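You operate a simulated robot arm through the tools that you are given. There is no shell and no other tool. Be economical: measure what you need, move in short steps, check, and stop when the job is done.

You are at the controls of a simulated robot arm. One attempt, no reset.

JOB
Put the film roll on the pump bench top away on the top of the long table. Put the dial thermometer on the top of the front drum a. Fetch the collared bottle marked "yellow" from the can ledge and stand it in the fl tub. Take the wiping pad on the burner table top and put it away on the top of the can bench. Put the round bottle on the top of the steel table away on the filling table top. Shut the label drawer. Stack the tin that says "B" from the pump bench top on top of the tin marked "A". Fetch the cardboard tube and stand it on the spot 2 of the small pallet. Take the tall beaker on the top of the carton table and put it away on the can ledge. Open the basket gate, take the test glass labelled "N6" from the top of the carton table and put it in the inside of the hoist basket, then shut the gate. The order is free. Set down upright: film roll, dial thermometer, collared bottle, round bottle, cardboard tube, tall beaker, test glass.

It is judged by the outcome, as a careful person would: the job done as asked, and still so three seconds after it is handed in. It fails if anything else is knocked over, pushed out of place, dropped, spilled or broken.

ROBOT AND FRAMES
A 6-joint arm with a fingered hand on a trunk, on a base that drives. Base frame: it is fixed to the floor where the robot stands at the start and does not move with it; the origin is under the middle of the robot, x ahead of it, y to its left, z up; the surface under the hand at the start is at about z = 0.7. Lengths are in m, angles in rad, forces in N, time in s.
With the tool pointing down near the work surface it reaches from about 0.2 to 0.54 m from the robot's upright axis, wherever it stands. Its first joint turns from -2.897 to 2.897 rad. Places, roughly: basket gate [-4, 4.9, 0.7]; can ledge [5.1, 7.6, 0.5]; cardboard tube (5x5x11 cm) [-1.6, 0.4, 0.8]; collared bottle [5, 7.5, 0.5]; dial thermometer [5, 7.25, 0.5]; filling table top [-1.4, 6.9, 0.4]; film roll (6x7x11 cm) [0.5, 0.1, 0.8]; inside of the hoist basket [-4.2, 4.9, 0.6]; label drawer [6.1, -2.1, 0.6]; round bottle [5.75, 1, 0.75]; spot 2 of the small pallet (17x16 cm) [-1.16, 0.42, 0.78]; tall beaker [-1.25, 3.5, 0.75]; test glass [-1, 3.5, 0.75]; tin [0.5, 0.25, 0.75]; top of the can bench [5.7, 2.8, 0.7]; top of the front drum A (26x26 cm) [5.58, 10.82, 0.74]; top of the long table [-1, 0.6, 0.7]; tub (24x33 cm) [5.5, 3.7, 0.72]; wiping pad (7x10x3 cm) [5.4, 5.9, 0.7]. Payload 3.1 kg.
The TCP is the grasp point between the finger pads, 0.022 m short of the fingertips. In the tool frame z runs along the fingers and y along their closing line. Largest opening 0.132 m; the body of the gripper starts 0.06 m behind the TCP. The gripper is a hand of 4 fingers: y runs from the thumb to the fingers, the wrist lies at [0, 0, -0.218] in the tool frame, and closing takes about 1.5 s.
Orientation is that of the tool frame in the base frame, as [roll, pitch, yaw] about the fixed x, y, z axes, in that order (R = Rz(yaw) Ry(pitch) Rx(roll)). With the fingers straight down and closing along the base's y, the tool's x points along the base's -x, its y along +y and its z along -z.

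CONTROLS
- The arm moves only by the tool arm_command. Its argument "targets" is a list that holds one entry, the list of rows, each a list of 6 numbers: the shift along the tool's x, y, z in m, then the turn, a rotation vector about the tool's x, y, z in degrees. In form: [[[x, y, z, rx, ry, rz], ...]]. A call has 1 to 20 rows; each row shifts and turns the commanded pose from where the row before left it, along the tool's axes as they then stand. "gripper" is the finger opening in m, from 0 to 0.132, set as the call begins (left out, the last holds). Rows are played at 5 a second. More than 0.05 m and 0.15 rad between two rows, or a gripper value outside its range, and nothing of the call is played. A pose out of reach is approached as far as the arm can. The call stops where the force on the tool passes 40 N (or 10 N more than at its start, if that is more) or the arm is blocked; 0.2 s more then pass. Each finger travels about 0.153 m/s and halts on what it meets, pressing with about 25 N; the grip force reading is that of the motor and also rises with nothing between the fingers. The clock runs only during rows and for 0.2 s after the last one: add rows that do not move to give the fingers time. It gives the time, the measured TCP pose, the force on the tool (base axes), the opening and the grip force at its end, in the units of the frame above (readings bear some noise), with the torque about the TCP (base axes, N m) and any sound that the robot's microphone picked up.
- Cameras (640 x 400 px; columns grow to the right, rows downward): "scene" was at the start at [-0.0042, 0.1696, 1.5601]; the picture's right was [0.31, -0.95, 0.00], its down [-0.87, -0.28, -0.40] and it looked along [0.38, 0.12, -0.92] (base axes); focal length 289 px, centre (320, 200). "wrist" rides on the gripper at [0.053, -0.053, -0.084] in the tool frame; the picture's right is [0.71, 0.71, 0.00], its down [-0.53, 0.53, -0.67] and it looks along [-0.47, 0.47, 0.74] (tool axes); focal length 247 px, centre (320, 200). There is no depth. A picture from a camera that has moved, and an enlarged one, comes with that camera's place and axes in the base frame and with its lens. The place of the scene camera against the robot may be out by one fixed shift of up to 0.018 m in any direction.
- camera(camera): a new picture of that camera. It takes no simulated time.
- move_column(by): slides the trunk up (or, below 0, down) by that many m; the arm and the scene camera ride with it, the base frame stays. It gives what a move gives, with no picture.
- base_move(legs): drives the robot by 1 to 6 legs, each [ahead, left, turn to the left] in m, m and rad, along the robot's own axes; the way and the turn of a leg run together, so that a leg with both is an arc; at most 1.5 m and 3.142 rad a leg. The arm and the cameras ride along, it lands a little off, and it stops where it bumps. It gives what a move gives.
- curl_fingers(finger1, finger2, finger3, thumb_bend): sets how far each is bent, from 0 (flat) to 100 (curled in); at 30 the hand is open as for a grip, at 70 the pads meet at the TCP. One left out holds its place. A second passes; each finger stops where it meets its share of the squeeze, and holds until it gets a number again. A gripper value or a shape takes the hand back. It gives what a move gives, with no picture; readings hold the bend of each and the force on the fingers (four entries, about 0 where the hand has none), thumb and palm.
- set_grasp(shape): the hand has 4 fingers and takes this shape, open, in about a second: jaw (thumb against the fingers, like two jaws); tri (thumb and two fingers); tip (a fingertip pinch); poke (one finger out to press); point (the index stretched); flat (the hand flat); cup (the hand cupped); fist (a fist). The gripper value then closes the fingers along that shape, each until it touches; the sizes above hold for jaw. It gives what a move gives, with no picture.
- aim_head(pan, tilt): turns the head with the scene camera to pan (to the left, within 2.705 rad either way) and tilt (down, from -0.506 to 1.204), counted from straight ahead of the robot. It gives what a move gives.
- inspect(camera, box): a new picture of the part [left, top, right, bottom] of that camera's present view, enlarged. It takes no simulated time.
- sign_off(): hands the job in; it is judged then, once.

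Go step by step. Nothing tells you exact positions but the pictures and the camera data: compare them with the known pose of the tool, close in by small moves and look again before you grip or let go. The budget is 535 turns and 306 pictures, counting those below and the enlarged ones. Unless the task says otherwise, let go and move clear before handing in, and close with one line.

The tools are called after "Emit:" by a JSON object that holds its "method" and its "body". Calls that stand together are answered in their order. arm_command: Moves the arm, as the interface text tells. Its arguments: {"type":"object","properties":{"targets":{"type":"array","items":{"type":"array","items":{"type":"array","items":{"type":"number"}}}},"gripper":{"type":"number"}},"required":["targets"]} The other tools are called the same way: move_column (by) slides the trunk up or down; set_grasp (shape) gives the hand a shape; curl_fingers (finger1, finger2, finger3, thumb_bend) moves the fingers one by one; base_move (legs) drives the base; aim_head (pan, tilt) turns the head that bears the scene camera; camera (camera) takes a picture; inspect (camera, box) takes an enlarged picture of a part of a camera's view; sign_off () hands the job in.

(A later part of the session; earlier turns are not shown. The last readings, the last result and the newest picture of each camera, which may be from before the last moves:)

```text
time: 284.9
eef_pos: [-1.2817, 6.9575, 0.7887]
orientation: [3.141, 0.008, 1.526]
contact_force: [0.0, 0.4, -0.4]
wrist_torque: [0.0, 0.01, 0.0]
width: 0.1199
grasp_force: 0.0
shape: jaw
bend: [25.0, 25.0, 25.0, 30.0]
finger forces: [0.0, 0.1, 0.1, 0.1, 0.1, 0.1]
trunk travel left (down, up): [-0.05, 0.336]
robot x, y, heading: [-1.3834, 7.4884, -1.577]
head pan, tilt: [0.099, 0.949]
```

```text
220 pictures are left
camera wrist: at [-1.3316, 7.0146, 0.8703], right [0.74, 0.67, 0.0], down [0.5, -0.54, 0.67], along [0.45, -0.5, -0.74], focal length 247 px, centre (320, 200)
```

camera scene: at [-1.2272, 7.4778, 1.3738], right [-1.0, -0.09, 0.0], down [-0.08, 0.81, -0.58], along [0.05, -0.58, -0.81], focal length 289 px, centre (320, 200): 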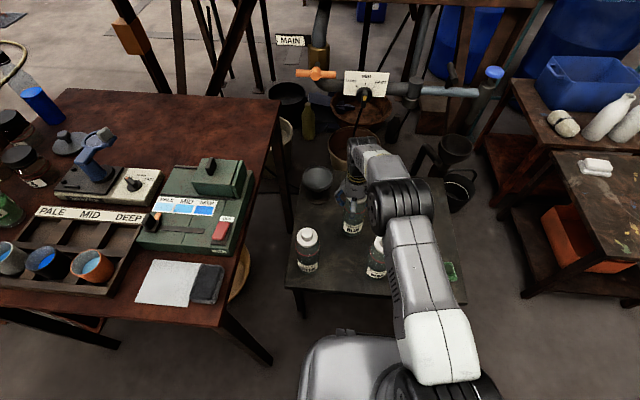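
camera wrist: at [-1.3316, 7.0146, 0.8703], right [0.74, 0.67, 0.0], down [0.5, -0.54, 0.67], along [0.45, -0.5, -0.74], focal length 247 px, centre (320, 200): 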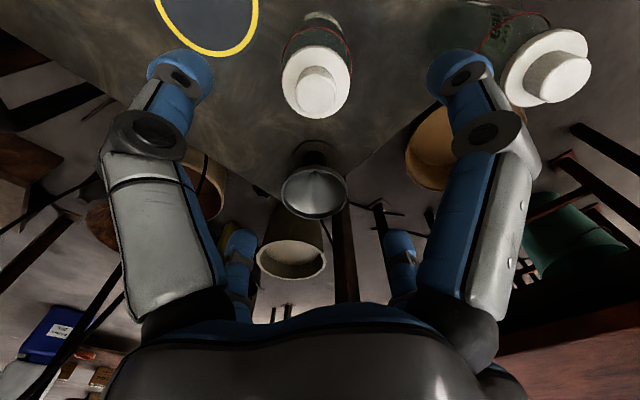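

Bottle BLUE stands on the filling table. Retract, raise the trunk and head west toward the hoist basket.

Emit:
{"method": "arm_command", "body": {"targets": [[[0, 0, -0.05, 0, 0, 0], [0, 0, -0.05, 0, 0, 0], [0.04, -0.02, 0, 0, 0, 0], [0.04, -0.02, 0, 0, 0, 0]]], "gripper": 0.132}}

Emit:
{"method": "move_column", "body": {"by": 0.2}}

Emit:
{"method": "base_move", "body": {"legs": [[-0.55, 0, 0], [0, -1.0, 0]]}}

Emit:
{"method": "aim_head", "body": {"pan": -0.5, "tilt": 0.45}}

Emit:
{"method": "camera", "body": {"camera": "scene"}}

```text
time: 285.9
eef_pos: [-1.3169, 7.0407, 0.8871]
orientation: [3.139, 0.011, 1.523]
contact_force: [-0.9, -0.2, -0.4]
wrist_torque: [0.0, -0.03, 0.01]
width: 0.132
grasp_force: 0.1
shape: jaw
bend: [30.0, 30.0, 30.0, 30.0]
finger forces: [0.1, 0.0, 0.0, 0.0, 0.0, 0.0]
trunk travel left (down, up): [-0.05, 0.336]
robot x, y, heading: [-1.3814, 7.4867, -1.572]
head pan, tilt: [0.099, 0.949]
```

```text
time: 288.1
eef_pos: [-1.3176, 7.0399, 1.0873]
orientation: [3.139, 0.008, 1.526]
contact_force: [0.8, -0.2, -0.2]
wrist_torque: [0.01, 0.0, -0.01]
width: 0.1321
grasp_force: 0.0
shape: jaw
bend: [30.0, 30.0, 30.0, 30.0]
finger forces: [0.1, 0.0, 0.1, 0.1, 0.0, 0.1]
trunk travel left (down, up): [-0.25, 0.136]
robot x, y, heading: [-1.381, 7.4901, -1.577]
head pan, tilt: [0.099, 0.949]
```

```text
time: 295.9
eef_pos: [-2.303, 7.5902, 1.0858]
orientation: [3.14, 0.006, 1.535]
contact_force: [-0.5, -0.6, 0.3]
wrist_torque: [0.02, -0.01, 0.03]
width: 0.1321
grasp_force: 0.1
shape: jaw
bend: [30.0, 30.0, 30.0, 30.0]
finger forces: [0.0, 0.0, 0.0, 0.0, 0.0, 0.0]
trunk travel left (down, up): [-0.25, 0.136]
robot x, y, heading: [-2.3738, 8.035, -1.568]
head pan, tilt: [0.099, 0.949]
stopped in leg 2: the robot was blocked; the commanded pose is now the measured one
```

```text
time: 296.9
eef_pos: [-2.3026, 7.5912, 1.0858]
orientation: [3.142, 0.007, 1.537]
contact_force: [0.1, -0.4, -0.1]
wrist_torque: [-0.03, 0.02, 0.0]
width: 0.1319
grasp_force: 0.0
shape: jaw
bend: [30.0, 30.0, 30.0, 30.0]
finger forces: [0.0, 0.0, 0.1, 0.0, 0.1, 0.0]
trunk travel left (down, up): [-0.25, 0.136]
robot x, y, heading: [-2.3712, 8.0318, -1.561]
head pan, tilt: [-0.499, 0.45]
```

```text
219 pictures are left
camera scene: at [-2.2676, 8.0209, 1.6159], right [-0.88, 0.47, 0.0], down [0.21, 0.38, -0.9], along [-0.43, -0.79, -0.44], focal length 289 px, centre (320, 200)
```

scene: 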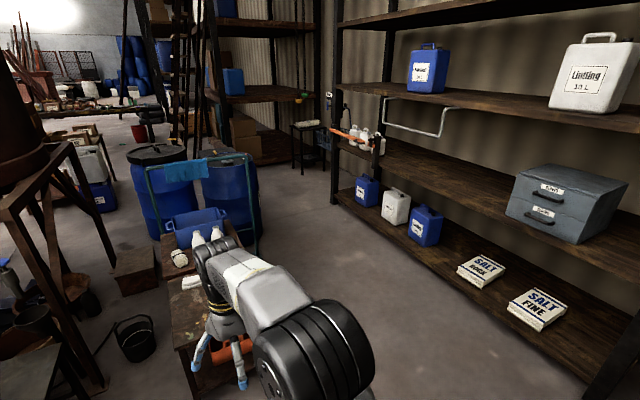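

Emit:
{"method": "aim_head", "body": {"pan": -1.5, "tilt": 0.85}}

Emit:
{"method": "camera", "body": {"camera": "scene"}}

```text
time: 298.1
eef_pos: [-2.3027, 7.5903, 1.087]
orientation: [3.139, 0.007, 1.535]
contact_force: [-0.4, -0.3, 0.1]
wrist_torque: [0.01, 0.01, 0.03]
width: 0.1317
grasp_force: 0.0
shape: jaw
bend: [30.0, 30.0, 30.0, 30.0]
finger forces: [0.1, 0.0, 0.0, 0.0, 0.1, 0.0]
trunk travel left (down, up): [-0.25, 0.136]
robot x, y, heading: [-2.3712, 8.0345, -1.566]
head pan, tilt: [-1.499, 0.85]
```

```text
218 pictures are left
camera scene: at [-2.3022, 8.0958, 1.5816], right [-0.08, 1.0, 0.0], down [0.75, 0.06, -0.66], along [-0.66, -0.05, -0.75], focal length 289 px, centre (320, 200)
```

scene: 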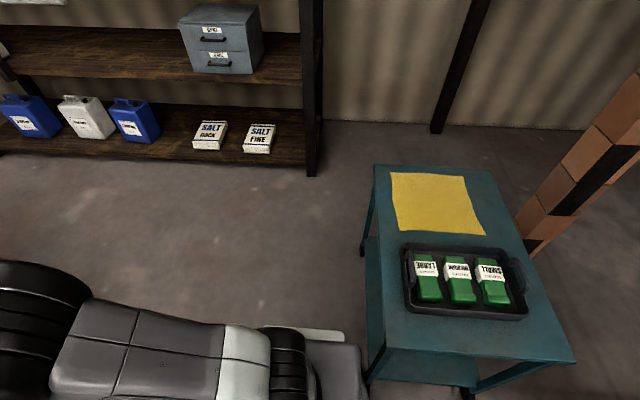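

I touched the teal cart's edge. Move off it, go forward past it, then right and south through the corridor.

Emit:
{"method": "base_move", "body": {"legs": [[0, 0.1, 0], [0.36, 0, 0], [0, -1.05, 0], [1.1, 0, 0]]}}

Emit:
{"method": "camera", "body": {"camera": "scene"}}

Emit:
{"method": "aim_head", "body": {"pan": -0.3, "tilt": 0.45}}

Emit:
{"method": "camera", "body": {"camera": "scene"}}

```text
time: 311.4
eef_pos: [-3.2605, 6.1286, 1.0873]
orientation: [3.14, 0.007, 1.524]
contact_force: [-0.2, 0.4, 1.2]
wrist_torque: [0.0, 0.05, 0.01]
width: 0.1317
grasp_force: 0.2
shape: jaw
bend: [30.0, 30.0, 30.0, 30.0]
finger forces: [0.0, 0.1, 0.0, 0.0, 0.0, 0.0]
trunk travel left (down, up): [-0.25, 0.136]
robot x, y, heading: [-3.3224, 6.5761, -1.576]
head pan, tilt: [-1.499, 0.85]
```

```text
217 pictures are left
camera scene: at [-3.2546, 6.6335, 1.5816], right [-0.07, 1.0, 0.0], down [0.75, 0.05, -0.66], along [-0.66, -0.04, -0.75], focal length 289 px, centre (320, 200)
```

scene: 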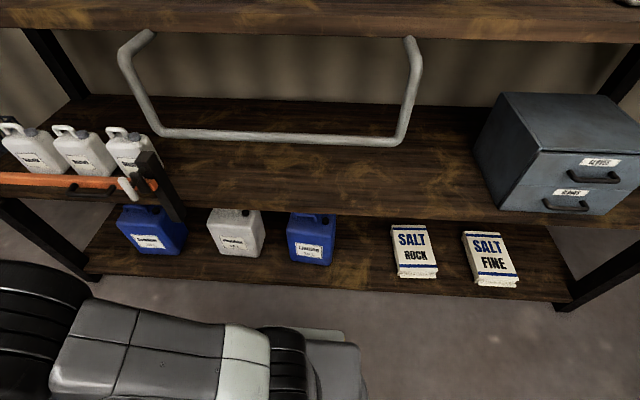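

```text
time: 312.8
eef_pos: [-3.26, 6.1284, 1.0865]
orientation: [3.139, 0.006, 1.524]
contact_force: [0.3, 0.5, -0.4]
wrist_torque: [-0.02, 0.03, -0.03]
width: 0.1317
grasp_force: 0.1
shape: jaw
bend: [30.0, 30.0, 30.0, 30.0]
finger forces: [0.0, 0.0, 0.1, 0.0, 0.0, 0.0]
trunk travel left (down, up): [-0.25, 0.136]
robot x, y, heading: [-3.3232, 6.5745, -1.575]
head pan, tilt: [-0.3, 0.45]
```

```text
216 pictures are left
camera scene: at [-3.2043, 6.5514, 1.616], right [-0.95, 0.3, 0.0], down [0.13, 0.42, -0.9], along [-0.27, -0.86, -0.44], focal length 289 px, centre (320, 200)
```

scene: 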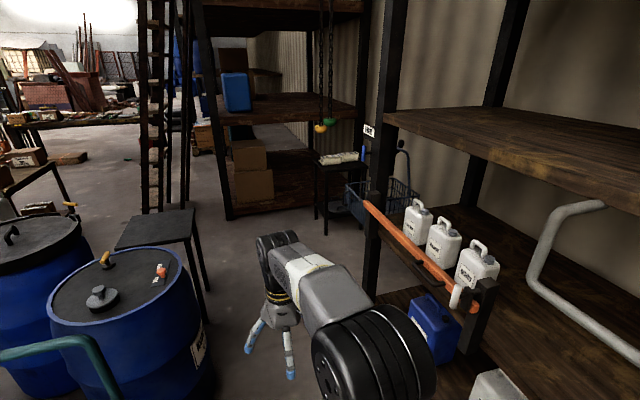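

Emit:
{"method": "base_move", "body": {"legs": [[0.3, -0.1, 0], [0.7, 0, 0]]}}

Emit:
{"method": "aim_head", "body": {"pan": -0.75, "tilt": 0.5}}

Emit:
{"method": "camera", "body": {"camera": "scene"}}

```text
time: 318.4
eef_pos: [-3.3751, 5.1295, 1.0863]
orientation: [3.141, 0.007, 1.513]
contact_force: [-1.0, -0.4, 0.1]
wrist_torque: [0.04, -0.01, -0.02]
width: 0.1321
grasp_force: 0.0
shape: jaw
bend: [30.0, 30.0, 30.0, 30.0]
finger forces: [0.0, 0.0, 0.1, 0.0, 0.0, 0.0]
trunk travel left (down, up): [-0.25, 0.136]
robot x, y, heading: [-3.4383, 5.5808, -1.589]
head pan, tilt: [-0.3, 0.45]
```

```text
time: 319.3
eef_pos: [-3.3764, 5.1302, 1.0873]
orientation: [3.14, 0.007, 1.513]
contact_force: [-0.6, -0.1, 0.5]
wrist_torque: [0.0, 0.03, 0.05]
width: 0.1317
grasp_force: 0.0
shape: jaw
bend: [30.0, 30.0, 30.0, 30.0]
finger forces: [0.0, 0.0, 0.1, 0.0, 0.1, 0.0]
trunk travel left (down, up): [-0.25, 0.136]
robot x, y, heading: [-3.4345, 5.5797, -1.587]
head pan, tilt: [-0.75, 0.499]
```

```text
215 pictures are left
camera scene: at [-3.3499, 5.5742, 1.6115], right [-0.72, 0.69, 0.0], down [0.33, 0.34, -0.88], along [-0.61, -0.63, -0.48], focal length 289 px, centre (320, 200)
```

scene: 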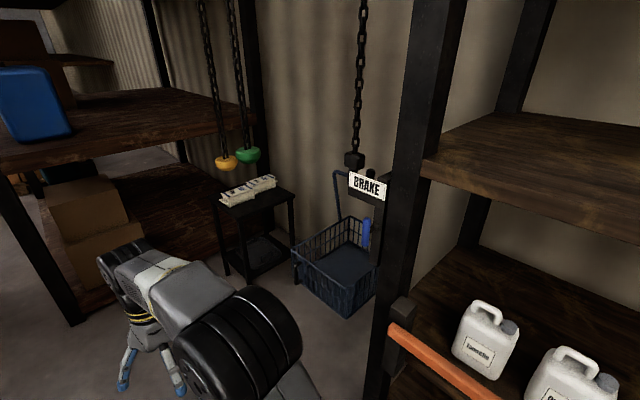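

Emit:
{"method": "inspect", "body": {"camera": "scene", "box": [270, 150, 430, 330]}}

```text
2.22 times, centred on (350, 240) of scene
camera zoom: at [-3.3499, 5.5742, 1.6115], right [-0.72, 0.69, 0.0], down [0.33, 0.34, -0.88], along [-0.61, -0.63, -0.48], focal length 641 px, centre (253, 111)
```

zoom: 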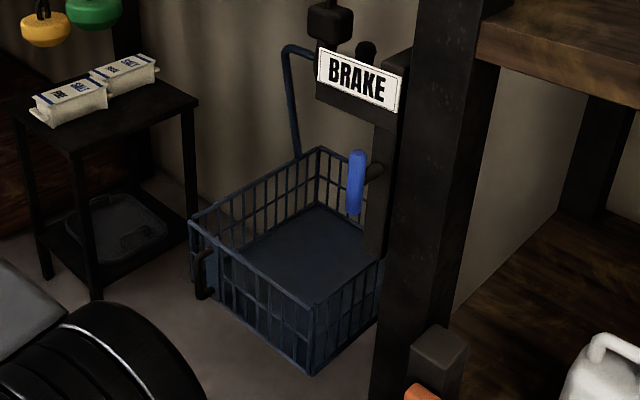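

The basket hangs at about (-4.2, 4.9), with what looks like a front panel and a latch handle. I'll move in front of it and face west.

Emit:
{"method": "base_move", "body": {"legs": [[0.68, 0.07, 0], [0, 0, -1.55]]}}

Emit:
{"method": "aim_head", "body": {"pan": 0.0, "tilt": 0.75}}

Emit:
{"method": "camera", "body": {"camera": "scene"}}

Emit:
{"method": "camera", "body": {"camera": "wrist"}}

```text
time: 326.9
eef_pos: [-3.8251, 4.8131, 1.087]
orientation: [3.141, 0.007, -0.03]
contact_force: [-0.2, 0.5, -0.7]
wrist_torque: [0.0, -0.01, 0.04]
width: 0.1319
grasp_force: 0.1
shape: jaw
bend: [30.0, 30.0, 30.0, 30.0]
finger forces: [0.0, 0.0, 0.1, 0.1, 0.0, 0.0]
trunk travel left (down, up): [-0.25, 0.136]
robot x, y, heading: [-3.3812, 4.8875, -3.131]
head pan, tilt: [-0.75, 0.499]
```

```text
time: 328.0
eef_pos: [-3.8239, 4.8146, 1.0879]
orientation: [3.139, 0.008, -0.03]
contact_force: [-0.2, 0.3, 0.3]
wrist_torque: [0.02, -0.02, 0.02]
width: 0.132
grasp_force: 0.0
shape: jaw
bend: [30.0, 30.0, 30.0, 30.0]
finger forces: [0.0, 0.0, 0.1, 0.0, 0.0, 0.1]
trunk travel left (down, up): [-0.25, 0.136]
robot x, y, heading: [-3.3761, 4.8869, -3.13]
head pan, tilt: [0.0, 0.75]
```

```text
213 pictures are left
camera scene: at [-3.3994, 4.7409, 1.5896], right [-0.01, 1.0, 0.0], down [0.68, 0.01, -0.73], along [-0.73, -0.01, -0.68], focal length 289 px, centre (320, 200)
```

scene: 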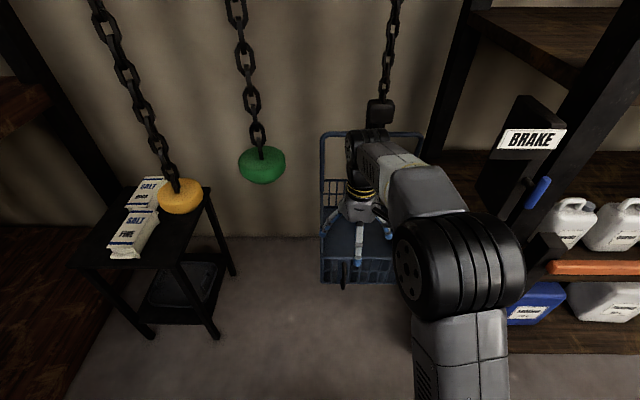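

```text
212 pictures are left
camera wrist: at [-3.7685, 4.8657, 1.1691], right [0.69, -0.73, 0.0], down [-0.54, -0.51, 0.67], along [-0.49, -0.46, -0.74], focal length 247 px, centre (320, 200)
```

wrist: 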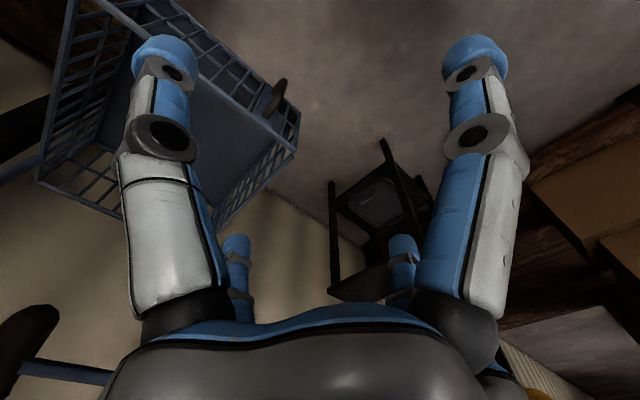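

Emit:
{"method": "arm_command", "body": {"targets": [[[0.016, 0.043, 0, 0, 0, 0], [0.016, 0.043, 0, 0, 0, 0], [0.016, 0.043, 0, 0, 0, 0], [0.016, 0.043, 0, 0, 0, 0], [0.016, 0.043, 0, 0, 0, 0], [0.016, 0.043, 0, 0, 0, 0], [0.016, 0.043, 0, 0, 0, 0]]]}}

Emit:
{"method": "inspect", "body": {"camera": "scene", "box": [280, 100, 480, 310]}}

Emit:
{"method": "camera", "body": {"camera": "wrist"}}

```text
time: 329.6
eef_pos: [-3.7222, 4.5056, 1.0883]
orientation: [3.141, 0.007, -0.03]
contact_force: [-0.4, -0.2, -0.1]
wrist_torque: [0.03, 0.05, 0.0]
width: 0.1319
grasp_force: 0.0
shape: jaw
bend: [30.0, 30.0, 30.0, 30.0]
finger forces: [0.0, 0.1, 0.0, 0.0, 0.1, 0.0]
trunk travel left (down, up): [-0.25, 0.136]
robot x, y, heading: [-3.3789, 4.8851, -3.132]
head pan, tilt: [0.0, 0.75]
```

```text
1.90 times, centred on (380, 205) of scene
camera zoom: at [-3.3993, 4.7391, 1.5894], right [-0.01, 1.0, 0.0], down [0.68, 0.01, -0.73], along [-0.73, -0.01, -0.68], focal length 550 px, centre (206, 190)
```

zoom: 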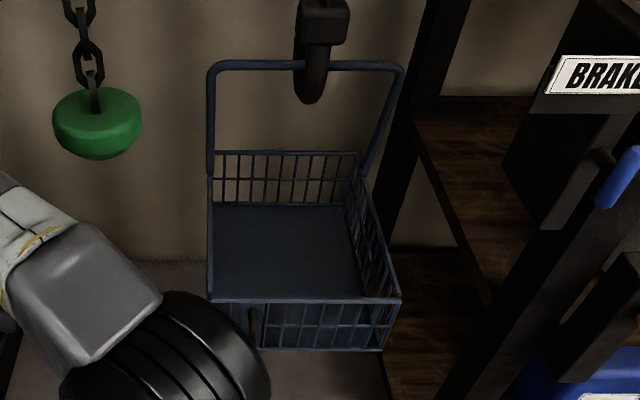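

```text
210 pictures are left
camera wrist: at [-3.6665, 4.5582, 1.171], right [0.68, -0.73, -0.01], down [-0.54, -0.51, 0.67], along [-0.49, -0.46, -0.74], focal length 247 px, centre (320, 200)
```

wrist: 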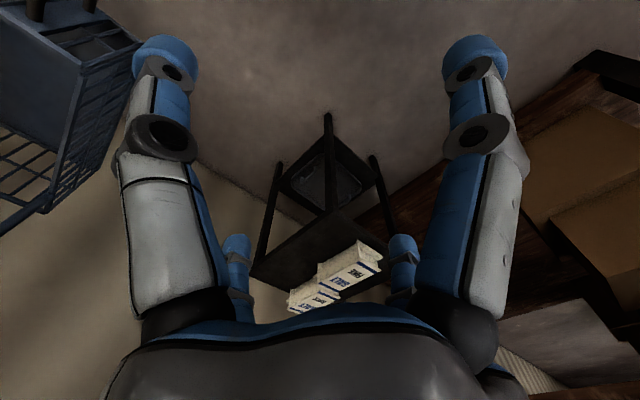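

The basket is open-topped, with a front gate whose black handle sits at its left (south) end, ≈(-3.97, 4.815, 0.69), hinge at north. I'll move up, use a fingertip pinch, and look at the handle closely.

Emit:
{"method": "base_move", "body": {"legs": [[0.12, 0, 0]]}}

Emit:
{"method": "set_grasp", "body": {"shape": "tip"}}

Emit:
{"method": "arm_command", "body": {"targets": [[[-0.0159, -0.0382, 0.0172, 0, 0, 0], [-0.0159, -0.0382, 0.0172, 0, 0, 0], [-0.0159, -0.0382, 0.0172, 0, 0, 0], [-0.0159, -0.0382, 0.0172, 0, 0, 0], [-0.0159, -0.0382, 0.0172, 0, 0, 0], [-0.0159, -0.0382, 0.0172, 0, 0, 0], [-0.0159, -0.0382, 0.0172, 0, 0, 0]]]}}

Emit:
{"method": "camera", "body": {"camera": "wrist"}}

Emit:
{"method": "camera", "body": {"camera": "scene"}}

```text
time: 330.8
eef_pos: [-3.8433, 4.5063, 1.0887]
orientation: [3.139, 0.008, -0.03]
contact_force: [-0.3, 0.1, -0.3]
wrist_torque: [0.0, -0.01, -0.01]
width: 0.1319
grasp_force: 0.0
shape: jaw
bend: [30.0, 30.0, 30.0, 30.0]
finger forces: [0.1, 0.1, 0.0, 0.0, 0.0, 0.0]
trunk travel left (down, up): [-0.25, 0.136]
robot x, y, heading: [-3.4975, 4.8852, -3.132]
head pan, tilt: [0.0, 0.75]
```

```text
time: 331.7
eef_pos: [-3.8413, 4.5067, 1.089]
orientation: [3.139, 0.007, -0.029]
contact_force: [0.8, -0.7, -0.2]
wrist_torque: [-0.01, -0.03, 0.01]
width: 0.1318
grasp_force: 0.1
shape: tip
bend: [11.0, 30.0, 11.0, 30.0]
finger forces: [0.1, 0.0, 0.0, 0.0, 0.1, 0.0]
trunk travel left (down, up): [-0.25, 0.136]
robot x, y, heading: [-3.4971, 4.8857, -3.131]
head pan, tilt: [0.0, 0.75]
```

```text
time: 332.8
eef_pos: [-3.8633, 4.5369, 1.0178]
orientation: [3.137, 0.001, 0.213]
contact_force: [0.0, -0.4, 0.9]
wrist_torque: [0.02, 0.0, 0.03]
width: 0.132
grasp_force: 0.1
shape: tip
bend: [11.0, 30.0, 11.0, 30.0]
finger forces: [0.0, 0.0, 0.0, 0.0, 0.0, 0.1]
trunk travel left (down, up): [-0.25, 0.136]
robot x, y, heading: [-3.529, 4.8485, -2.964]
head pan, tilt: [0.0, 0.75]
stopped in row 5: the force on the tool passed its limit at 58 N (the readings are from after the stop); the commanded pose is now the measured one
```

```text
209 pictures are left
camera wrist: at [-3.8219, 4.6011, 1.1003], right [0.84, -0.54, 0.0], down [-0.4, -0.62, 0.67], along [-0.36, -0.57, -0.74], focal length 247 px, centre (320, 200)
```

wrist: 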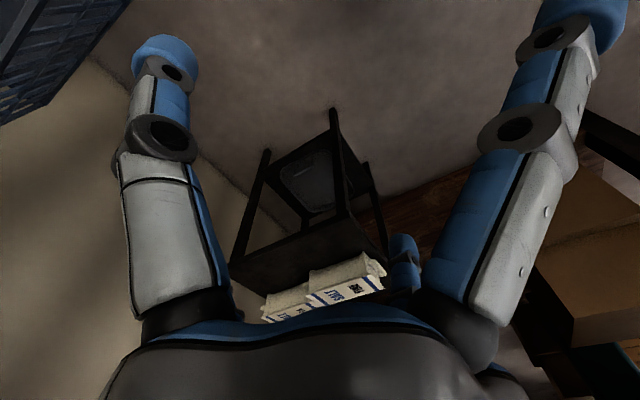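

```text
208 pictures are left
camera scene: at [-3.5172, 4.6954, 1.5883], right [-0.18, 0.98, 0.01], down [0.67, 0.13, -0.74], along [-0.73, -0.12, -0.68], focal length 289 px, centre (320, 200)
```

scene: 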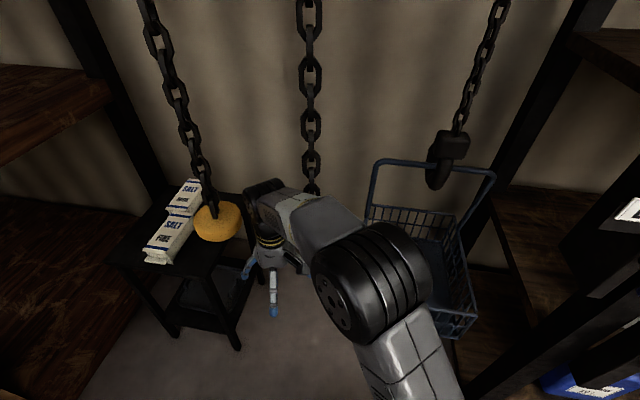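

The arm brushed the hanging green pendant and the base got nudged. Back off directly, then check.

Emit:
{"method": "base_move", "body": {"legs": [[-0.22, 0.08, 0]]}}

Emit:
{"method": "camera", "body": {"camera": "scene"}}

```text
time: 334.5
eef_pos: [-3.6493, 4.5065, 1.0161]
orientation: [3.134, -0.005, 0.204]
contact_force: [0.3, 0.5, -0.1]
wrist_torque: [-0.01, 0.0, -0.01]
width: 0.1322
grasp_force: 0.0
shape: tip
bend: [11.0, 30.0, 11.0, 30.0]
finger forces: [0.0, 0.1, 0.1, 0.0, 0.0, 0.0]
trunk travel left (down, up): [-0.25, 0.136]
robot x, y, heading: [-3.3093, 4.8129, -2.957]
head pan, tilt: [0.0, 0.75]
```

```text
207 pictures are left
camera scene: at [-3.3052, 4.6658, 1.5895], right [-0.18, 0.98, 0.0], down [0.67, 0.12, -0.73], along [-0.72, -0.13, -0.68], focal length 289 px, centre (320, 200)
```

scene: 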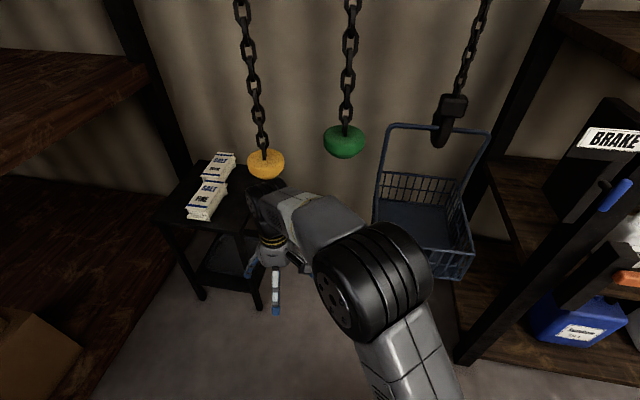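

The pendant is unmoved. Both balls hang at z≈1.25 near (-3.87,4.62) and (-3.76,4.48); I'll retract the arm east of them and swing it round to the basket's axis.

Emit:
{"method": "arm_command", "body": {"targets": [[[0.0425, -0.0082, 0, 0, 0, 0], [0.0425, -0.0082, 0, 0, 0, 0], [0.0425, -0.0082, 0, 0, 0, 0], [0.0018, -0.0396, 0, 0, 0, 1.46], [0.0018, -0.0396, 0, 0, 0, 1.46], [0.0018, -0.0396, 0, 0, 0, 1.46], [0.0018, -0.0396, 0, 0, 0, 1.46], [0.0018, -0.0396, 0, 0, 0, 1.46], [0.0018, -0.0396, 0, 0, 0, 1.46], [0.0018, -0.0396, 0, 0, 0, 1.46], [0.0018, -0.0396, 0, 0, 0, 1.46]]]}}

Emit:
{"method": "base_move", "body": {"legs": [[0, -0.12, -0.18]]}}

Emit:
{"method": "camera", "body": {"camera": "wrist"}}

Emit:
{"method": "camera", "body": {"camera": "scene"}}

```text
time: 336.9
eef_pos: [-3.5535, 4.8751, 1.0137]
orientation: [3.134, -0.009, 0.003]
contact_force: [0.1, -0.3, -0.6]
wrist_torque: [0.0, 0.02, 0.01]
width: 0.1322
grasp_force: 0.0
shape: tip
bend: [11.0, 30.0, 11.0, 30.0]
finger forces: [0.1, 0.1, 0.0, 0.1, 0.0, 0.0]
trunk travel left (down, up): [-0.25, 0.136]
robot x, y, heading: [-3.3114, 4.809, -2.966]
head pan, tilt: [0.0, 0.75]
```

```text
time: 338.2
eef_pos: [-3.5506, 5.0339, 1.0128]
orientation: [3.133, -0.008, -0.173]
contact_force: [0.1, 0.0, -0.5]
wrist_torque: [0.0, -0.01, 0.01]
width: 0.1321
grasp_force: 0.0
shape: tip
bend: [11.0, 30.0, 11.0, 30.0]
finger forces: [0.0, 0.1, 0.0, 0.0, 0.0, 0.0]
trunk travel left (down, up): [-0.25, 0.136]
robot x, y, heading: [-3.3204, 4.929, -3.136]
head pan, tilt: [0.0, 0.75]
```

```text
206 pictures are left
camera wrist: at [-3.4894, 5.0789, 1.0967], right [0.57, -0.82, 0.01], down [-0.61, -0.42, 0.67], along [-0.54, -0.39, -0.74], focal length 247 px, centre (320, 200)
```

wrist: 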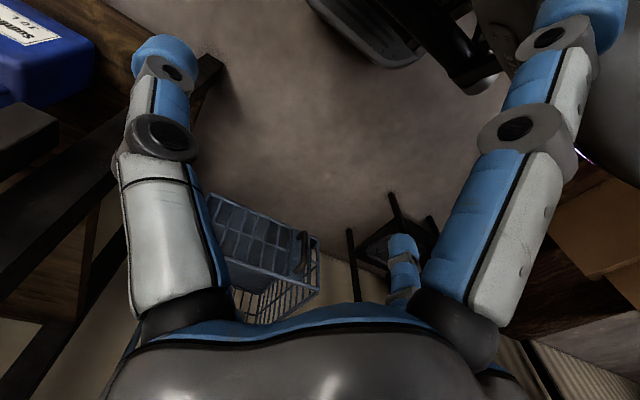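

```text
205 pictures are left
camera scene: at [-3.3433, 4.7875, 1.5898], right [0.0, 1.0, 0.0], down [0.68, 0.0, -0.73], along [-0.73, 0.0, -0.68], focal length 289 px, centre (320, 200)
```

scene: 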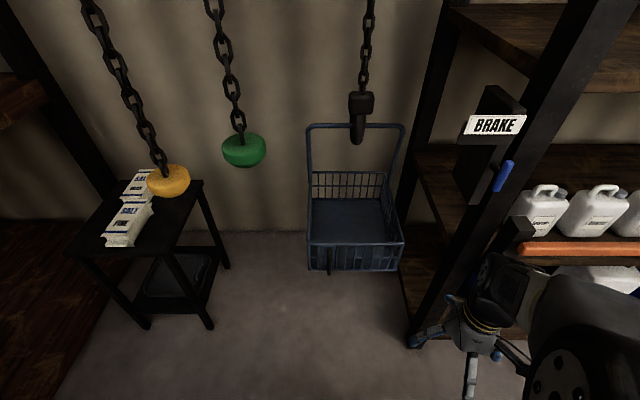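

Emit:
{"method": "set_grasp", "body": {"shape": "jaw"}}

Emit:
{"method": "arm_command", "body": {"targets": [[[0.0065, 0.0374, 0, 0.5, -0.46, -2], [0.0065, 0.0374, 0, 0, 0, -2], [0.0065, 0.0374, 0, 0, 0, -2], [0.0065, 0.0374, 0, 0, 0, -2], [0.0065, 0.0374, 0, 0, 0, -2]]], "gripper": 0.132}}

Emit:
{"method": "base_move", "body": {"legs": [[0.17, 0, 0]]}}

Emit:
{"method": "camera", "body": {"camera": "wrist"}}

```text
time: 339.1
eef_pos: [-3.5506, 5.0328, 1.0143]
orientation: [3.135, -0.008, -0.173]
contact_force: [-0.2, 0.4, 0.3]
wrist_torque: [0.01, -0.01, 0.0]
width: 0.1321
grasp_force: 0.1
shape: jaw
bend: [30.0, 30.0, 30.0, 30.0]
finger forces: [0.1, 0.0, 0.0, 0.0, 0.0, 0.0]
trunk travel left (down, up): [-0.25, 0.136]
robot x, y, heading: [-3.3181, 4.9301, -3.133]
head pan, tilt: [0.0, 0.75]
```

```text
time: 340.3
eef_pos: [-3.5401, 4.8431, 1.0126]
orientation: [-3.141, -0.001, -0.001]
contact_force: [-0.2, -0.3, 0.2]
wrist_torque: [0.0, -0.02, -0.02]
width: 0.1321
grasp_force: 0.1
shape: jaw
bend: [30.0, 30.0, 30.0, 30.0]
finger forces: [0.0, 0.1, 0.0, 0.0, 0.1, 0.0]
trunk travel left (down, up): [-0.25, 0.136]
robot x, y, heading: [-3.323, 4.9304, -3.138]
head pan, tilt: [0.0, 0.75]
```

```text
time: 341.7
eef_pos: [-3.7129, 4.8419, 1.0131]
orientation: [-3.141, -0.002, 0.004]
contact_force: [-0.6, -0.2, -0.4]
wrist_torque: [0.02, -0.06, 0.0]
width: 0.132
grasp_force: 0.0
shape: jaw
bend: [30.0, 30.0, 30.0, 30.0]
finger forces: [0.0, 0.1, 0.0, 0.0, 0.0, 0.1]
trunk travel left (down, up): [-0.25, 0.136]
robot x, y, heading: [-3.4936, 4.9267, -3.131]
head pan, tilt: [0.0, 0.75]
```

```text
204 pictures are left
camera wrist: at [-3.6596, 4.8963, 1.097], right [0.71, -0.7, 0.0], down [-0.53, -0.53, 0.67], along [-0.47, -0.47, -0.75], focal length 247 px, centre (320, 200)
```

wrist: 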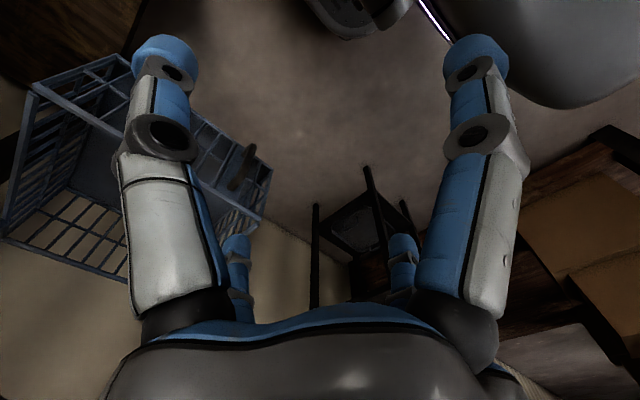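

Gate panel is at x≈-3.99, y 4.72–5.08, top z≈0.77; handle ≈(-3.96, 4.81). I'll go low beneath the pendants and hover over the gate's free end with one finger to go inside.

Emit:
{"method": "arm_command", "body": {"targets": [[[0, 0, 0.0433, 0, 0, 0], [0, 0, 0.0433, 0, 0, 0], [0, 0, 0.0433, 0, 0, 0], [-0.0403, 0.0087, 0, 0, 0, 0], [-0.0403, 0.0087, 0, 0, 0, 0], [-0.0403, 0.0087, 0, 0, 0, 0], [-0.0403, 0.0087, 0, 0, 0, 0], [-0.0403, 0.0087, 0, 0, 0, 0], [-0.0403, 0.0087, 0, 0, 0, 0], [0, 0, 0, 0, 0, 0]]]}}

Emit:
{"method": "camera", "body": {"camera": "wrist"}}

Emit:
{"method": "camera", "body": {"camera": "scene"}}

```text
time: 343.9
eef_pos: [-3.9519, 4.789, 0.8845]
orientation: [-3.14, 0.0, 0.002]
contact_force: [0.4, 0.1, 0.1]
wrist_torque: [0.04, 0.0, 0.0]
width: 0.1319
grasp_force: 0.1
shape: jaw
bend: [30.0, 30.0, 30.0, 30.0]
finger forces: [0.0, 0.0, 0.0, 0.0, 0.1, 0.1]
trunk travel left (down, up): [-0.25, 0.136]
robot x, y, heading: [-3.4921, 4.9274, -3.135]
head pan, tilt: [0.0, 0.75]
```

```text
203 pictures are left
camera wrist: at [-3.8984, 4.8436, 0.9672], right [0.71, -0.7, 0.0], down [-0.52, -0.53, 0.67], along [-0.47, -0.47, -0.74], focal length 247 px, centre (320, 200)
```

wrist: 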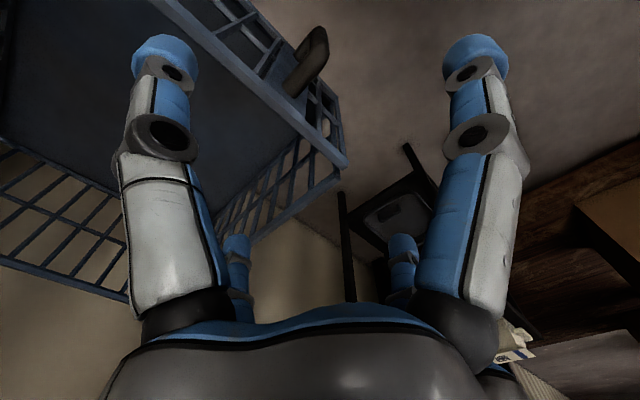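

```text
202 pictures are left
camera scene: at [-3.5148, 4.7847, 1.5896], right [-0.01, 1.0, 0.0], down [0.68, 0.0, -0.73], along [-0.73, 0.0, -0.68], focal length 289 px, centre (320, 200)
```

scene: 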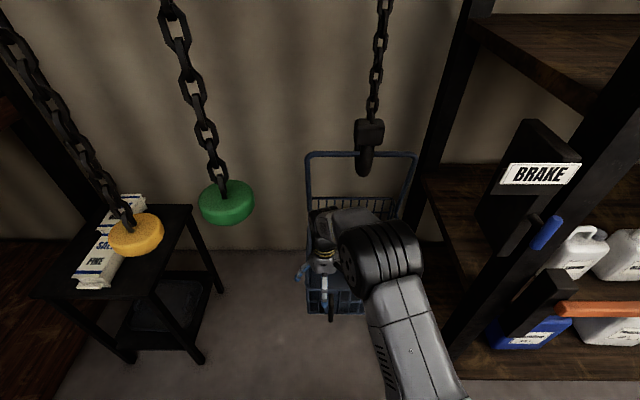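

Aligned: the inner finger will go just inside the gate's top rail. Lowering.

Emit:
{"method": "arm_command", "body": {"targets": [[[-0.003, 0, 0.036, 0, 0, 0], [0, 0, 0.036, 0, 0, 0], [0, 0, 0.036, 0, 0, 0], [0, 0, 0.034, 0, 0, 0], [0, 0, 0, 0, 0, 0]]]}}

Emit:
{"method": "camera", "body": {"camera": "wrist"}}

```text
time: 345.1
eef_pos: [-3.9551, 4.789, 0.7399]
orientation: [-3.139, 0.001, 0.004]
contact_force: [0.1, -0.5, 0.1]
wrist_torque: [0.02, 0.02, 0.01]
width: 0.1318
grasp_force: 0.1
shape: jaw
bend: [30.0, 30.0, 30.0, 30.0]
finger forces: [0.0, 0.0, 0.1, 0.1, 0.0, 0.0]
trunk travel left (down, up): [-0.25, 0.136]
robot x, y, heading: [-3.492, 4.9307, -3.131]
head pan, tilt: [0.0, 0.75]
```

```text
201 pictures are left
camera wrist: at [-3.9017, 4.8436, 0.8237], right [0.71, -0.7, 0.0], down [-0.52, -0.53, 0.67], along [-0.47, -0.47, -0.74], focal length 247 px, centre (320, 200)
```

wrist: 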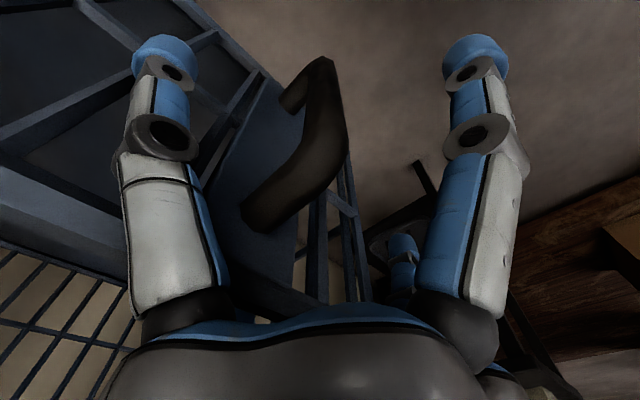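

The handle lies within the hand. Pull gently toward the robot (+x), letting the inner finger hook the gate.

Emit:
{"method": "arm_command", "body": {"targets": [[[0.01, 0, 0, 0, 0, 0], [0.01, 0, 0, 0, 0, 0], [0.01, 0, 0, 0, 0, 0], [0.01, 0, 0, 0, 0, 0], [0.01, 0, 0, 0, 0, 0], [0.01, 0, 0, 0, 0, 0], [0.01, 0, 0, 0, 0, 0], [0.01, 0, 0, 0, 0, 0]]]}}

Emit:
{"method": "camera", "body": {"camera": "wrist"}}

Emit:
{"method": "camera", "body": {"camera": "scene"}}

```text
time: 346.9
eef_pos: [-3.8766, 4.7889, 0.7425]
orientation: [-3.14, 0.001, 0.002]
contact_force: [-0.2, 0.4, -1.1]
wrist_torque: [0.0, -0.02, 0.0]
width: 0.1321
grasp_force: 0.1
shape: jaw
bend: [30.0, 30.0, 30.0, 30.0]
finger forces: [0.0, 0.0, 0.0, 0.1, 0.1, 0.0]
trunk travel left (down, up): [-0.25, 0.136]
robot x, y, heading: [-3.4926, 4.9289, -3.133]
head pan, tilt: [0.0, 0.75]
```

```text
200 pictures are left
camera wrist: at [-3.8229, 4.844, 0.8258], right [0.71, -0.7, 0.0], down [-0.52, -0.53, 0.67], along [-0.47, -0.47, -0.74], focal length 247 px, centre (320, 200)
```

wrist: 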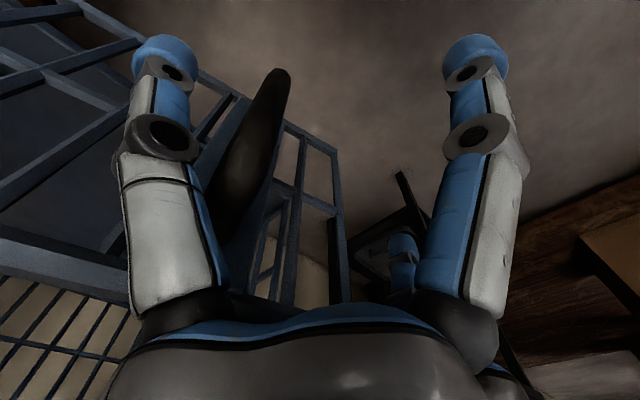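

```text
199 pictures are left
camera scene: at [-3.5153, 4.7845, 1.5896], right [-0.01, 1.0, 0.0], down [0.68, 0.0, -0.73], along [-0.73, 0.0, -0.68], focal length 289 px, centre (320, 200)
```

scene: 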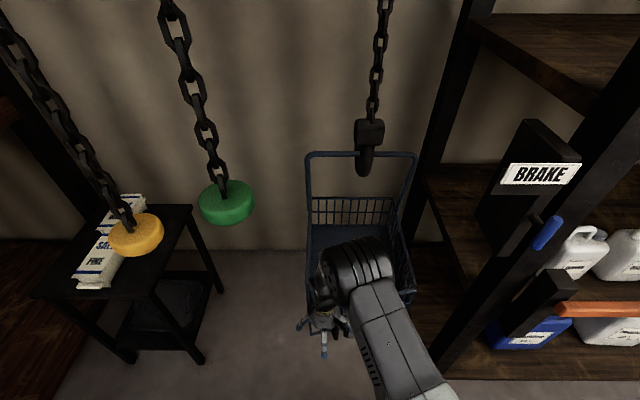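

The gate is swinging open. Continue along its arc.

Emit:
{"method": "arm_command", "body": {"targets": [[[0.016, -0.003, 0, 0, 0, 0], [0.016, -0.004, 0, 0, 0, 0], [0.015, -0.005, 0, 0, 0, 0], [0.015, -0.006, 0, 0, 0, 0], [0.015, -0.008, 0, 0, 0, 0], [0.014, -0.009, 0, 0, 0, 0], [0.013, -0.01, 0, 0, 0, 0], [0.013, -0.011, 0, 0, 0, 0], [0.012, -0.011, 0, 0, 0, 0], [0.012, -0.012, 0, 0, 0, 0]]]}}

Emit:
{"method": "camera", "body": {"camera": "wrist"}}

Emit:
{"method": "camera", "body": {"camera": "scene"}}

```text
time: 349.1
eef_pos: [-3.736, 4.8701, 0.7437]
orientation: [-3.139, 0.0, 0.003]
contact_force: [-0.5, 0.7, -1.0]
wrist_torque: [0.01, 0.01, -0.02]
width: 0.1321
grasp_force: 0.0
shape: jaw
bend: [30.0, 30.0, 30.0, 30.0]
finger forces: [0.0, 0.0, 0.0, 0.0, 0.0, 0.0]
trunk travel left (down, up): [-0.25, 0.136]
robot x, y, heading: [-3.4938, 4.9301, -3.131]
head pan, tilt: [0.0, 0.75]
```

```text
198 pictures are left
camera wrist: at [-3.6818, 4.9238, 0.8265], right [0.71, -0.7, 0.0], down [-0.52, -0.53, 0.67], along [-0.47, -0.47, -0.74], focal length 247 px, centre (320, 200)
```

wrist: 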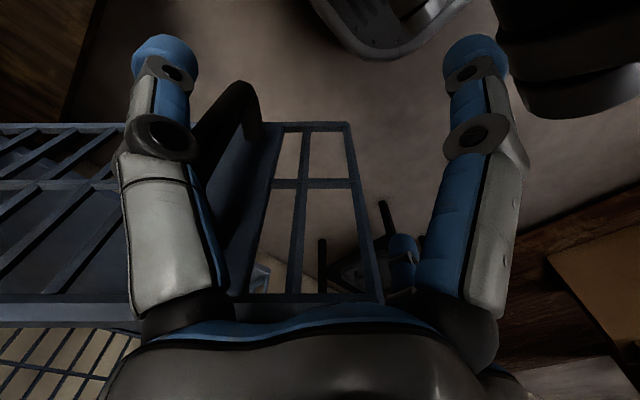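

```text
197 pictures are left
camera scene: at [-3.5154, 4.7849, 1.5896], right [-0.01, 1.0, 0.0], down [0.68, 0.0, -0.73], along [-0.73, 0.0, -0.68], focal length 289 px, centre (320, 200)
```

scene: 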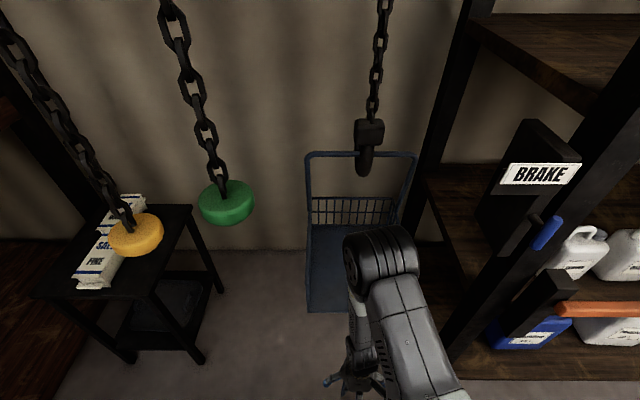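

Emit:
{"method": "arm_command", "body": {"targets": [[[0.004, -0.02, 0, 0, 0, 0], [0.004, -0.02, 0, 0, 0, 0], [0, -0.02, 0, 0, 0, 0], [0, -0.02, 0, 0, 0, 0], [0, -0.02, 0, 0, 0, 0], [0, -0.02, 0, 0, 0, 0]]]}}

Emit:
{"method": "arm_command", "body": {"targets": [[[0, 0, -0.04, 0, 0, 0], [0, 0, -0.04, 0, 0, 0], [0, 0, -0.04, 0, 0, 0], [0, 0, -0.04, 0, 0, 0]]]}}

Emit:
{"method": "base_move", "body": {"legs": [[-0.2, 0, 0]]}}

Emit:
{"method": "camera", "body": {"camera": "scene"}}

```text
time: 350.5
eef_pos: [-3.7292, 4.9894, 0.741]
orientation: [-3.14, 0.0, 0.004]
contact_force: [0.2, -0.2, 0.1]
wrist_torque: [0.0, -0.02, -0.04]
width: 0.1319
grasp_force: 0.1
shape: jaw
bend: [30.0, 30.0, 30.0, 30.0]
finger forces: [0.1, 0.0, 0.0, 0.0, 0.1, 0.0]
trunk travel left (down, up): [-0.25, 0.136]
robot x, y, heading: [-3.4919, 4.9287, -3.136]
head pan, tilt: [0.0, 0.75]
```

```text
time: 351.5
eef_pos: [-3.7284, 4.987, 0.9033]
orientation: [-3.141, -0.001, 0.001]
contact_force: [0.6, -0.1, -0.6]
wrist_torque: [0.0, 0.02, 0.0]
width: 0.1321
grasp_force: 0.0
shape: jaw
bend: [30.0, 30.0, 30.0, 30.0]
finger forces: [0.1, 0.0, 0.0, 0.0, 0.0, 0.1]
trunk travel left (down, up): [-0.25, 0.136]
robot x, y, heading: [-3.4912, 4.9272, -3.131]
head pan, tilt: [0.0, 0.75]
```

```text
time: 353.1
eef_pos: [-3.529, 4.9887, 0.9028]
orientation: [3.141, 0.002, -0.002]
contact_force: [-0.3, -1.1, 0.5]
wrist_torque: [0.0, -0.02, 0.0]
width: 0.1319
grasp_force: 0.2
shape: jaw
bend: [30.0, 30.0, 30.0, 30.0]
finger forces: [0.0, 0.0, 0.1, 0.0, 0.0, 0.0]
trunk travel left (down, up): [-0.25, 0.136]
robot x, y, heading: [-3.2935, 4.9282, -3.135]
head pan, tilt: [0.0, 0.75]
```

```text
196 pictures are left
camera scene: at [-3.315, 4.7857, 1.5896], right [0.0, 1.0, 0.0], down [0.68, 0.0, -0.73], along [-0.73, 0.0, -0.68], focal length 289 px, centre (320, 200)
```

scene: 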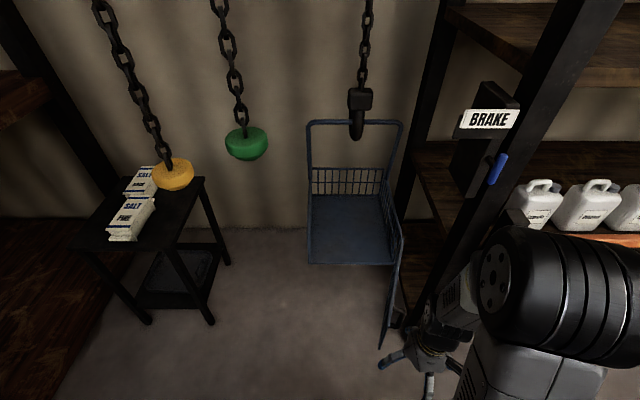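

Gate stands wide open. Now south around the black stool and east to the carton table.

Emit:
{"method": "base_move", "body": {"legs": [[0, 0.83, 0], [-1.1, 0, 0], [0, 0, 2.2]]}}

Emit:
{"method": "aim_head", "body": {"pan": 0.5, "tilt": 0.5}}

Emit:
{"method": "camera", "body": {"camera": "scene"}}

```text
time: 368.0
eef_pos: [-2.1072, 3.8943, 0.9018]
orientation: [-3.14, 0.0, 2.252]
contact_force: [0.3, 0.0, -0.1]
wrist_torque: [0.01, 0.0, 0.02]
width: 0.1323
grasp_force: 0.1
shape: jaw
bend: [30.0, 30.0, 30.0, 30.0]
finger forces: [0.0, 0.0, 0.1, 0.0, 0.0, 0.0]
trunk travel left (down, up): [-0.25, 0.136]
robot x, y, heading: [-2.2108, 4.1149, -0.883]
head pan, tilt: [0.0, 0.75]
```

```text
time: 368.9
eef_pos: [-2.1076, 3.8954, 0.9021]
orientation: [-3.14, 0.001, 2.253]
contact_force: [-0.9, -0.1, 0.0]
wrist_torque: [0.05, 0.03, 0.0]
width: 0.1321
grasp_force: 0.1
shape: jaw
bend: [30.0, 30.0, 30.0, 30.0]
finger forces: [0.0, 0.1, 0.1, 0.1, 0.0, 0.0]
trunk travel left (down, up): [-0.25, 0.136]
robot x, y, heading: [-2.209, 4.1151, -0.882]
head pan, tilt: [0.499, 0.499]
```

```text
195 pictures are left
camera scene: at [-2.0504, 4.2249, 1.6115], right [-0.38, -0.93, 0.0], down [-0.44, 0.18, -0.88], along [0.81, -0.33, -0.48], focal length 289 px, centre (320, 200)
```

scene: 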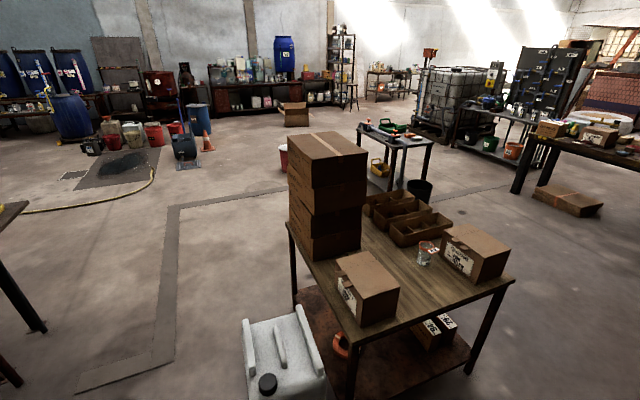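

Emit:
{"method": "inspect", "body": {"camera": "scene", "box": [330, 180, 530, 320]}}

```text
2.86 times, centred on (430, 250) of scene
camera zoom: at [-2.0504, 4.2249, 1.6115], right [-0.38, -0.93, 0.0], down [-0.44, 0.18, -0.88], along [0.81, -0.33, -0.48], focal length 824 px, centre (6, 57)
```

zoom: 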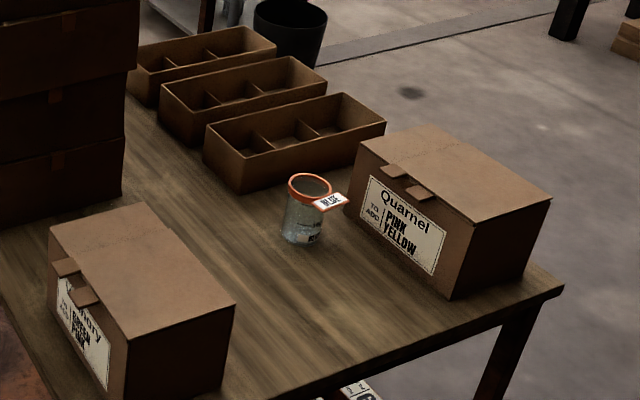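

Emit:
{"method": "inspect", "body": {"camera": "scene", "box": [405, 230, 455, 272]}}

Emit:
{"method": "base_move", "body": {"legs": [[0.4, 0.5, 0]]}}

Emit:
{"method": "aim_head", "body": {"pan": 0.0, "tilt": 0.7}}

Emit:
{"method": "camera", "body": {"camera": "scene"}}

```text
9.52 times, centred on (430, 251) of scene
camera zoom: at [-2.0504, 4.2249, 1.6115], right [-0.38, -0.93, 0.0], down [-0.44, 0.18, -0.88], along [0.81, -0.33, -0.48], focal length 2748 px, centre (-728, -286)
```

zoom: 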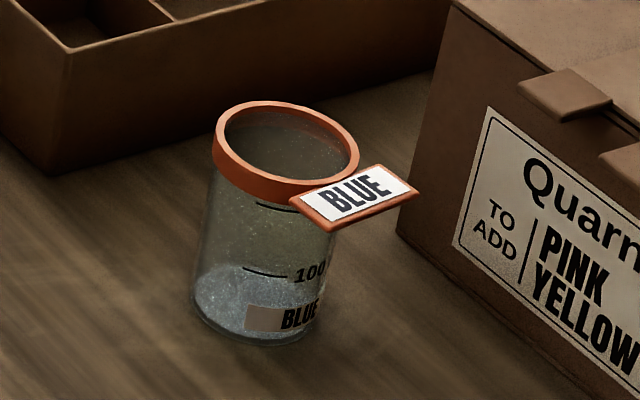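

```text
time: 371.2
eef_pos: [-1.7538, 3.8966, 0.9018]
orientation: [-3.137, -0.003, 2.256]
contact_force: [1.0, 0.2, -0.8]
wrist_torque: [0.0, 0.06, -0.01]
width: 0.132
grasp_force: 0.1
shape: jaw
bend: [30.0, 30.0, 30.0, 30.0]
finger forces: [0.0, 0.0, 0.0, 0.0, 0.0, 0.0]
trunk travel left (down, up): [-0.25, 0.136]
robot x, y, heading: [-1.8611, 4.1159, -0.88]
head pan, tilt: [0.499, 0.499]
stopped in leg 1: the robot was blocked; the commanded pose is now the measured one
```

```text
time: 372.1
eef_pos: [-1.7577, 3.8967, 0.9004]
orientation: [-3.14, 0.0, 2.257]
contact_force: [-0.2, -0.2, -0.3]
wrist_torque: [0.0, 0.01, -0.01]
width: 0.132
grasp_force: 0.0
shape: jaw
bend: [30.0, 30.0, 30.0, 30.0]
finger forces: [0.0, 0.0, 0.1, 0.0, 0.0, 0.0]
trunk travel left (down, up): [-0.25, 0.136]
robot x, y, heading: [-1.8596, 4.1157, -0.882]
head pan, tilt: [0.0, 0.7]
```

```text
192 pictures are left
camera scene: at [-1.7302, 4.1955, 1.5938], right [-0.77, -0.64, 0.0], down [-0.41, 0.5, -0.77], along [0.49, -0.59, -0.64], focal length 289 px, centre (320, 200)
```

scene: 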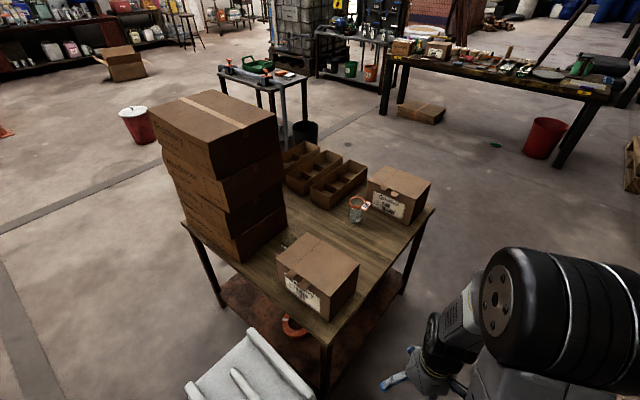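

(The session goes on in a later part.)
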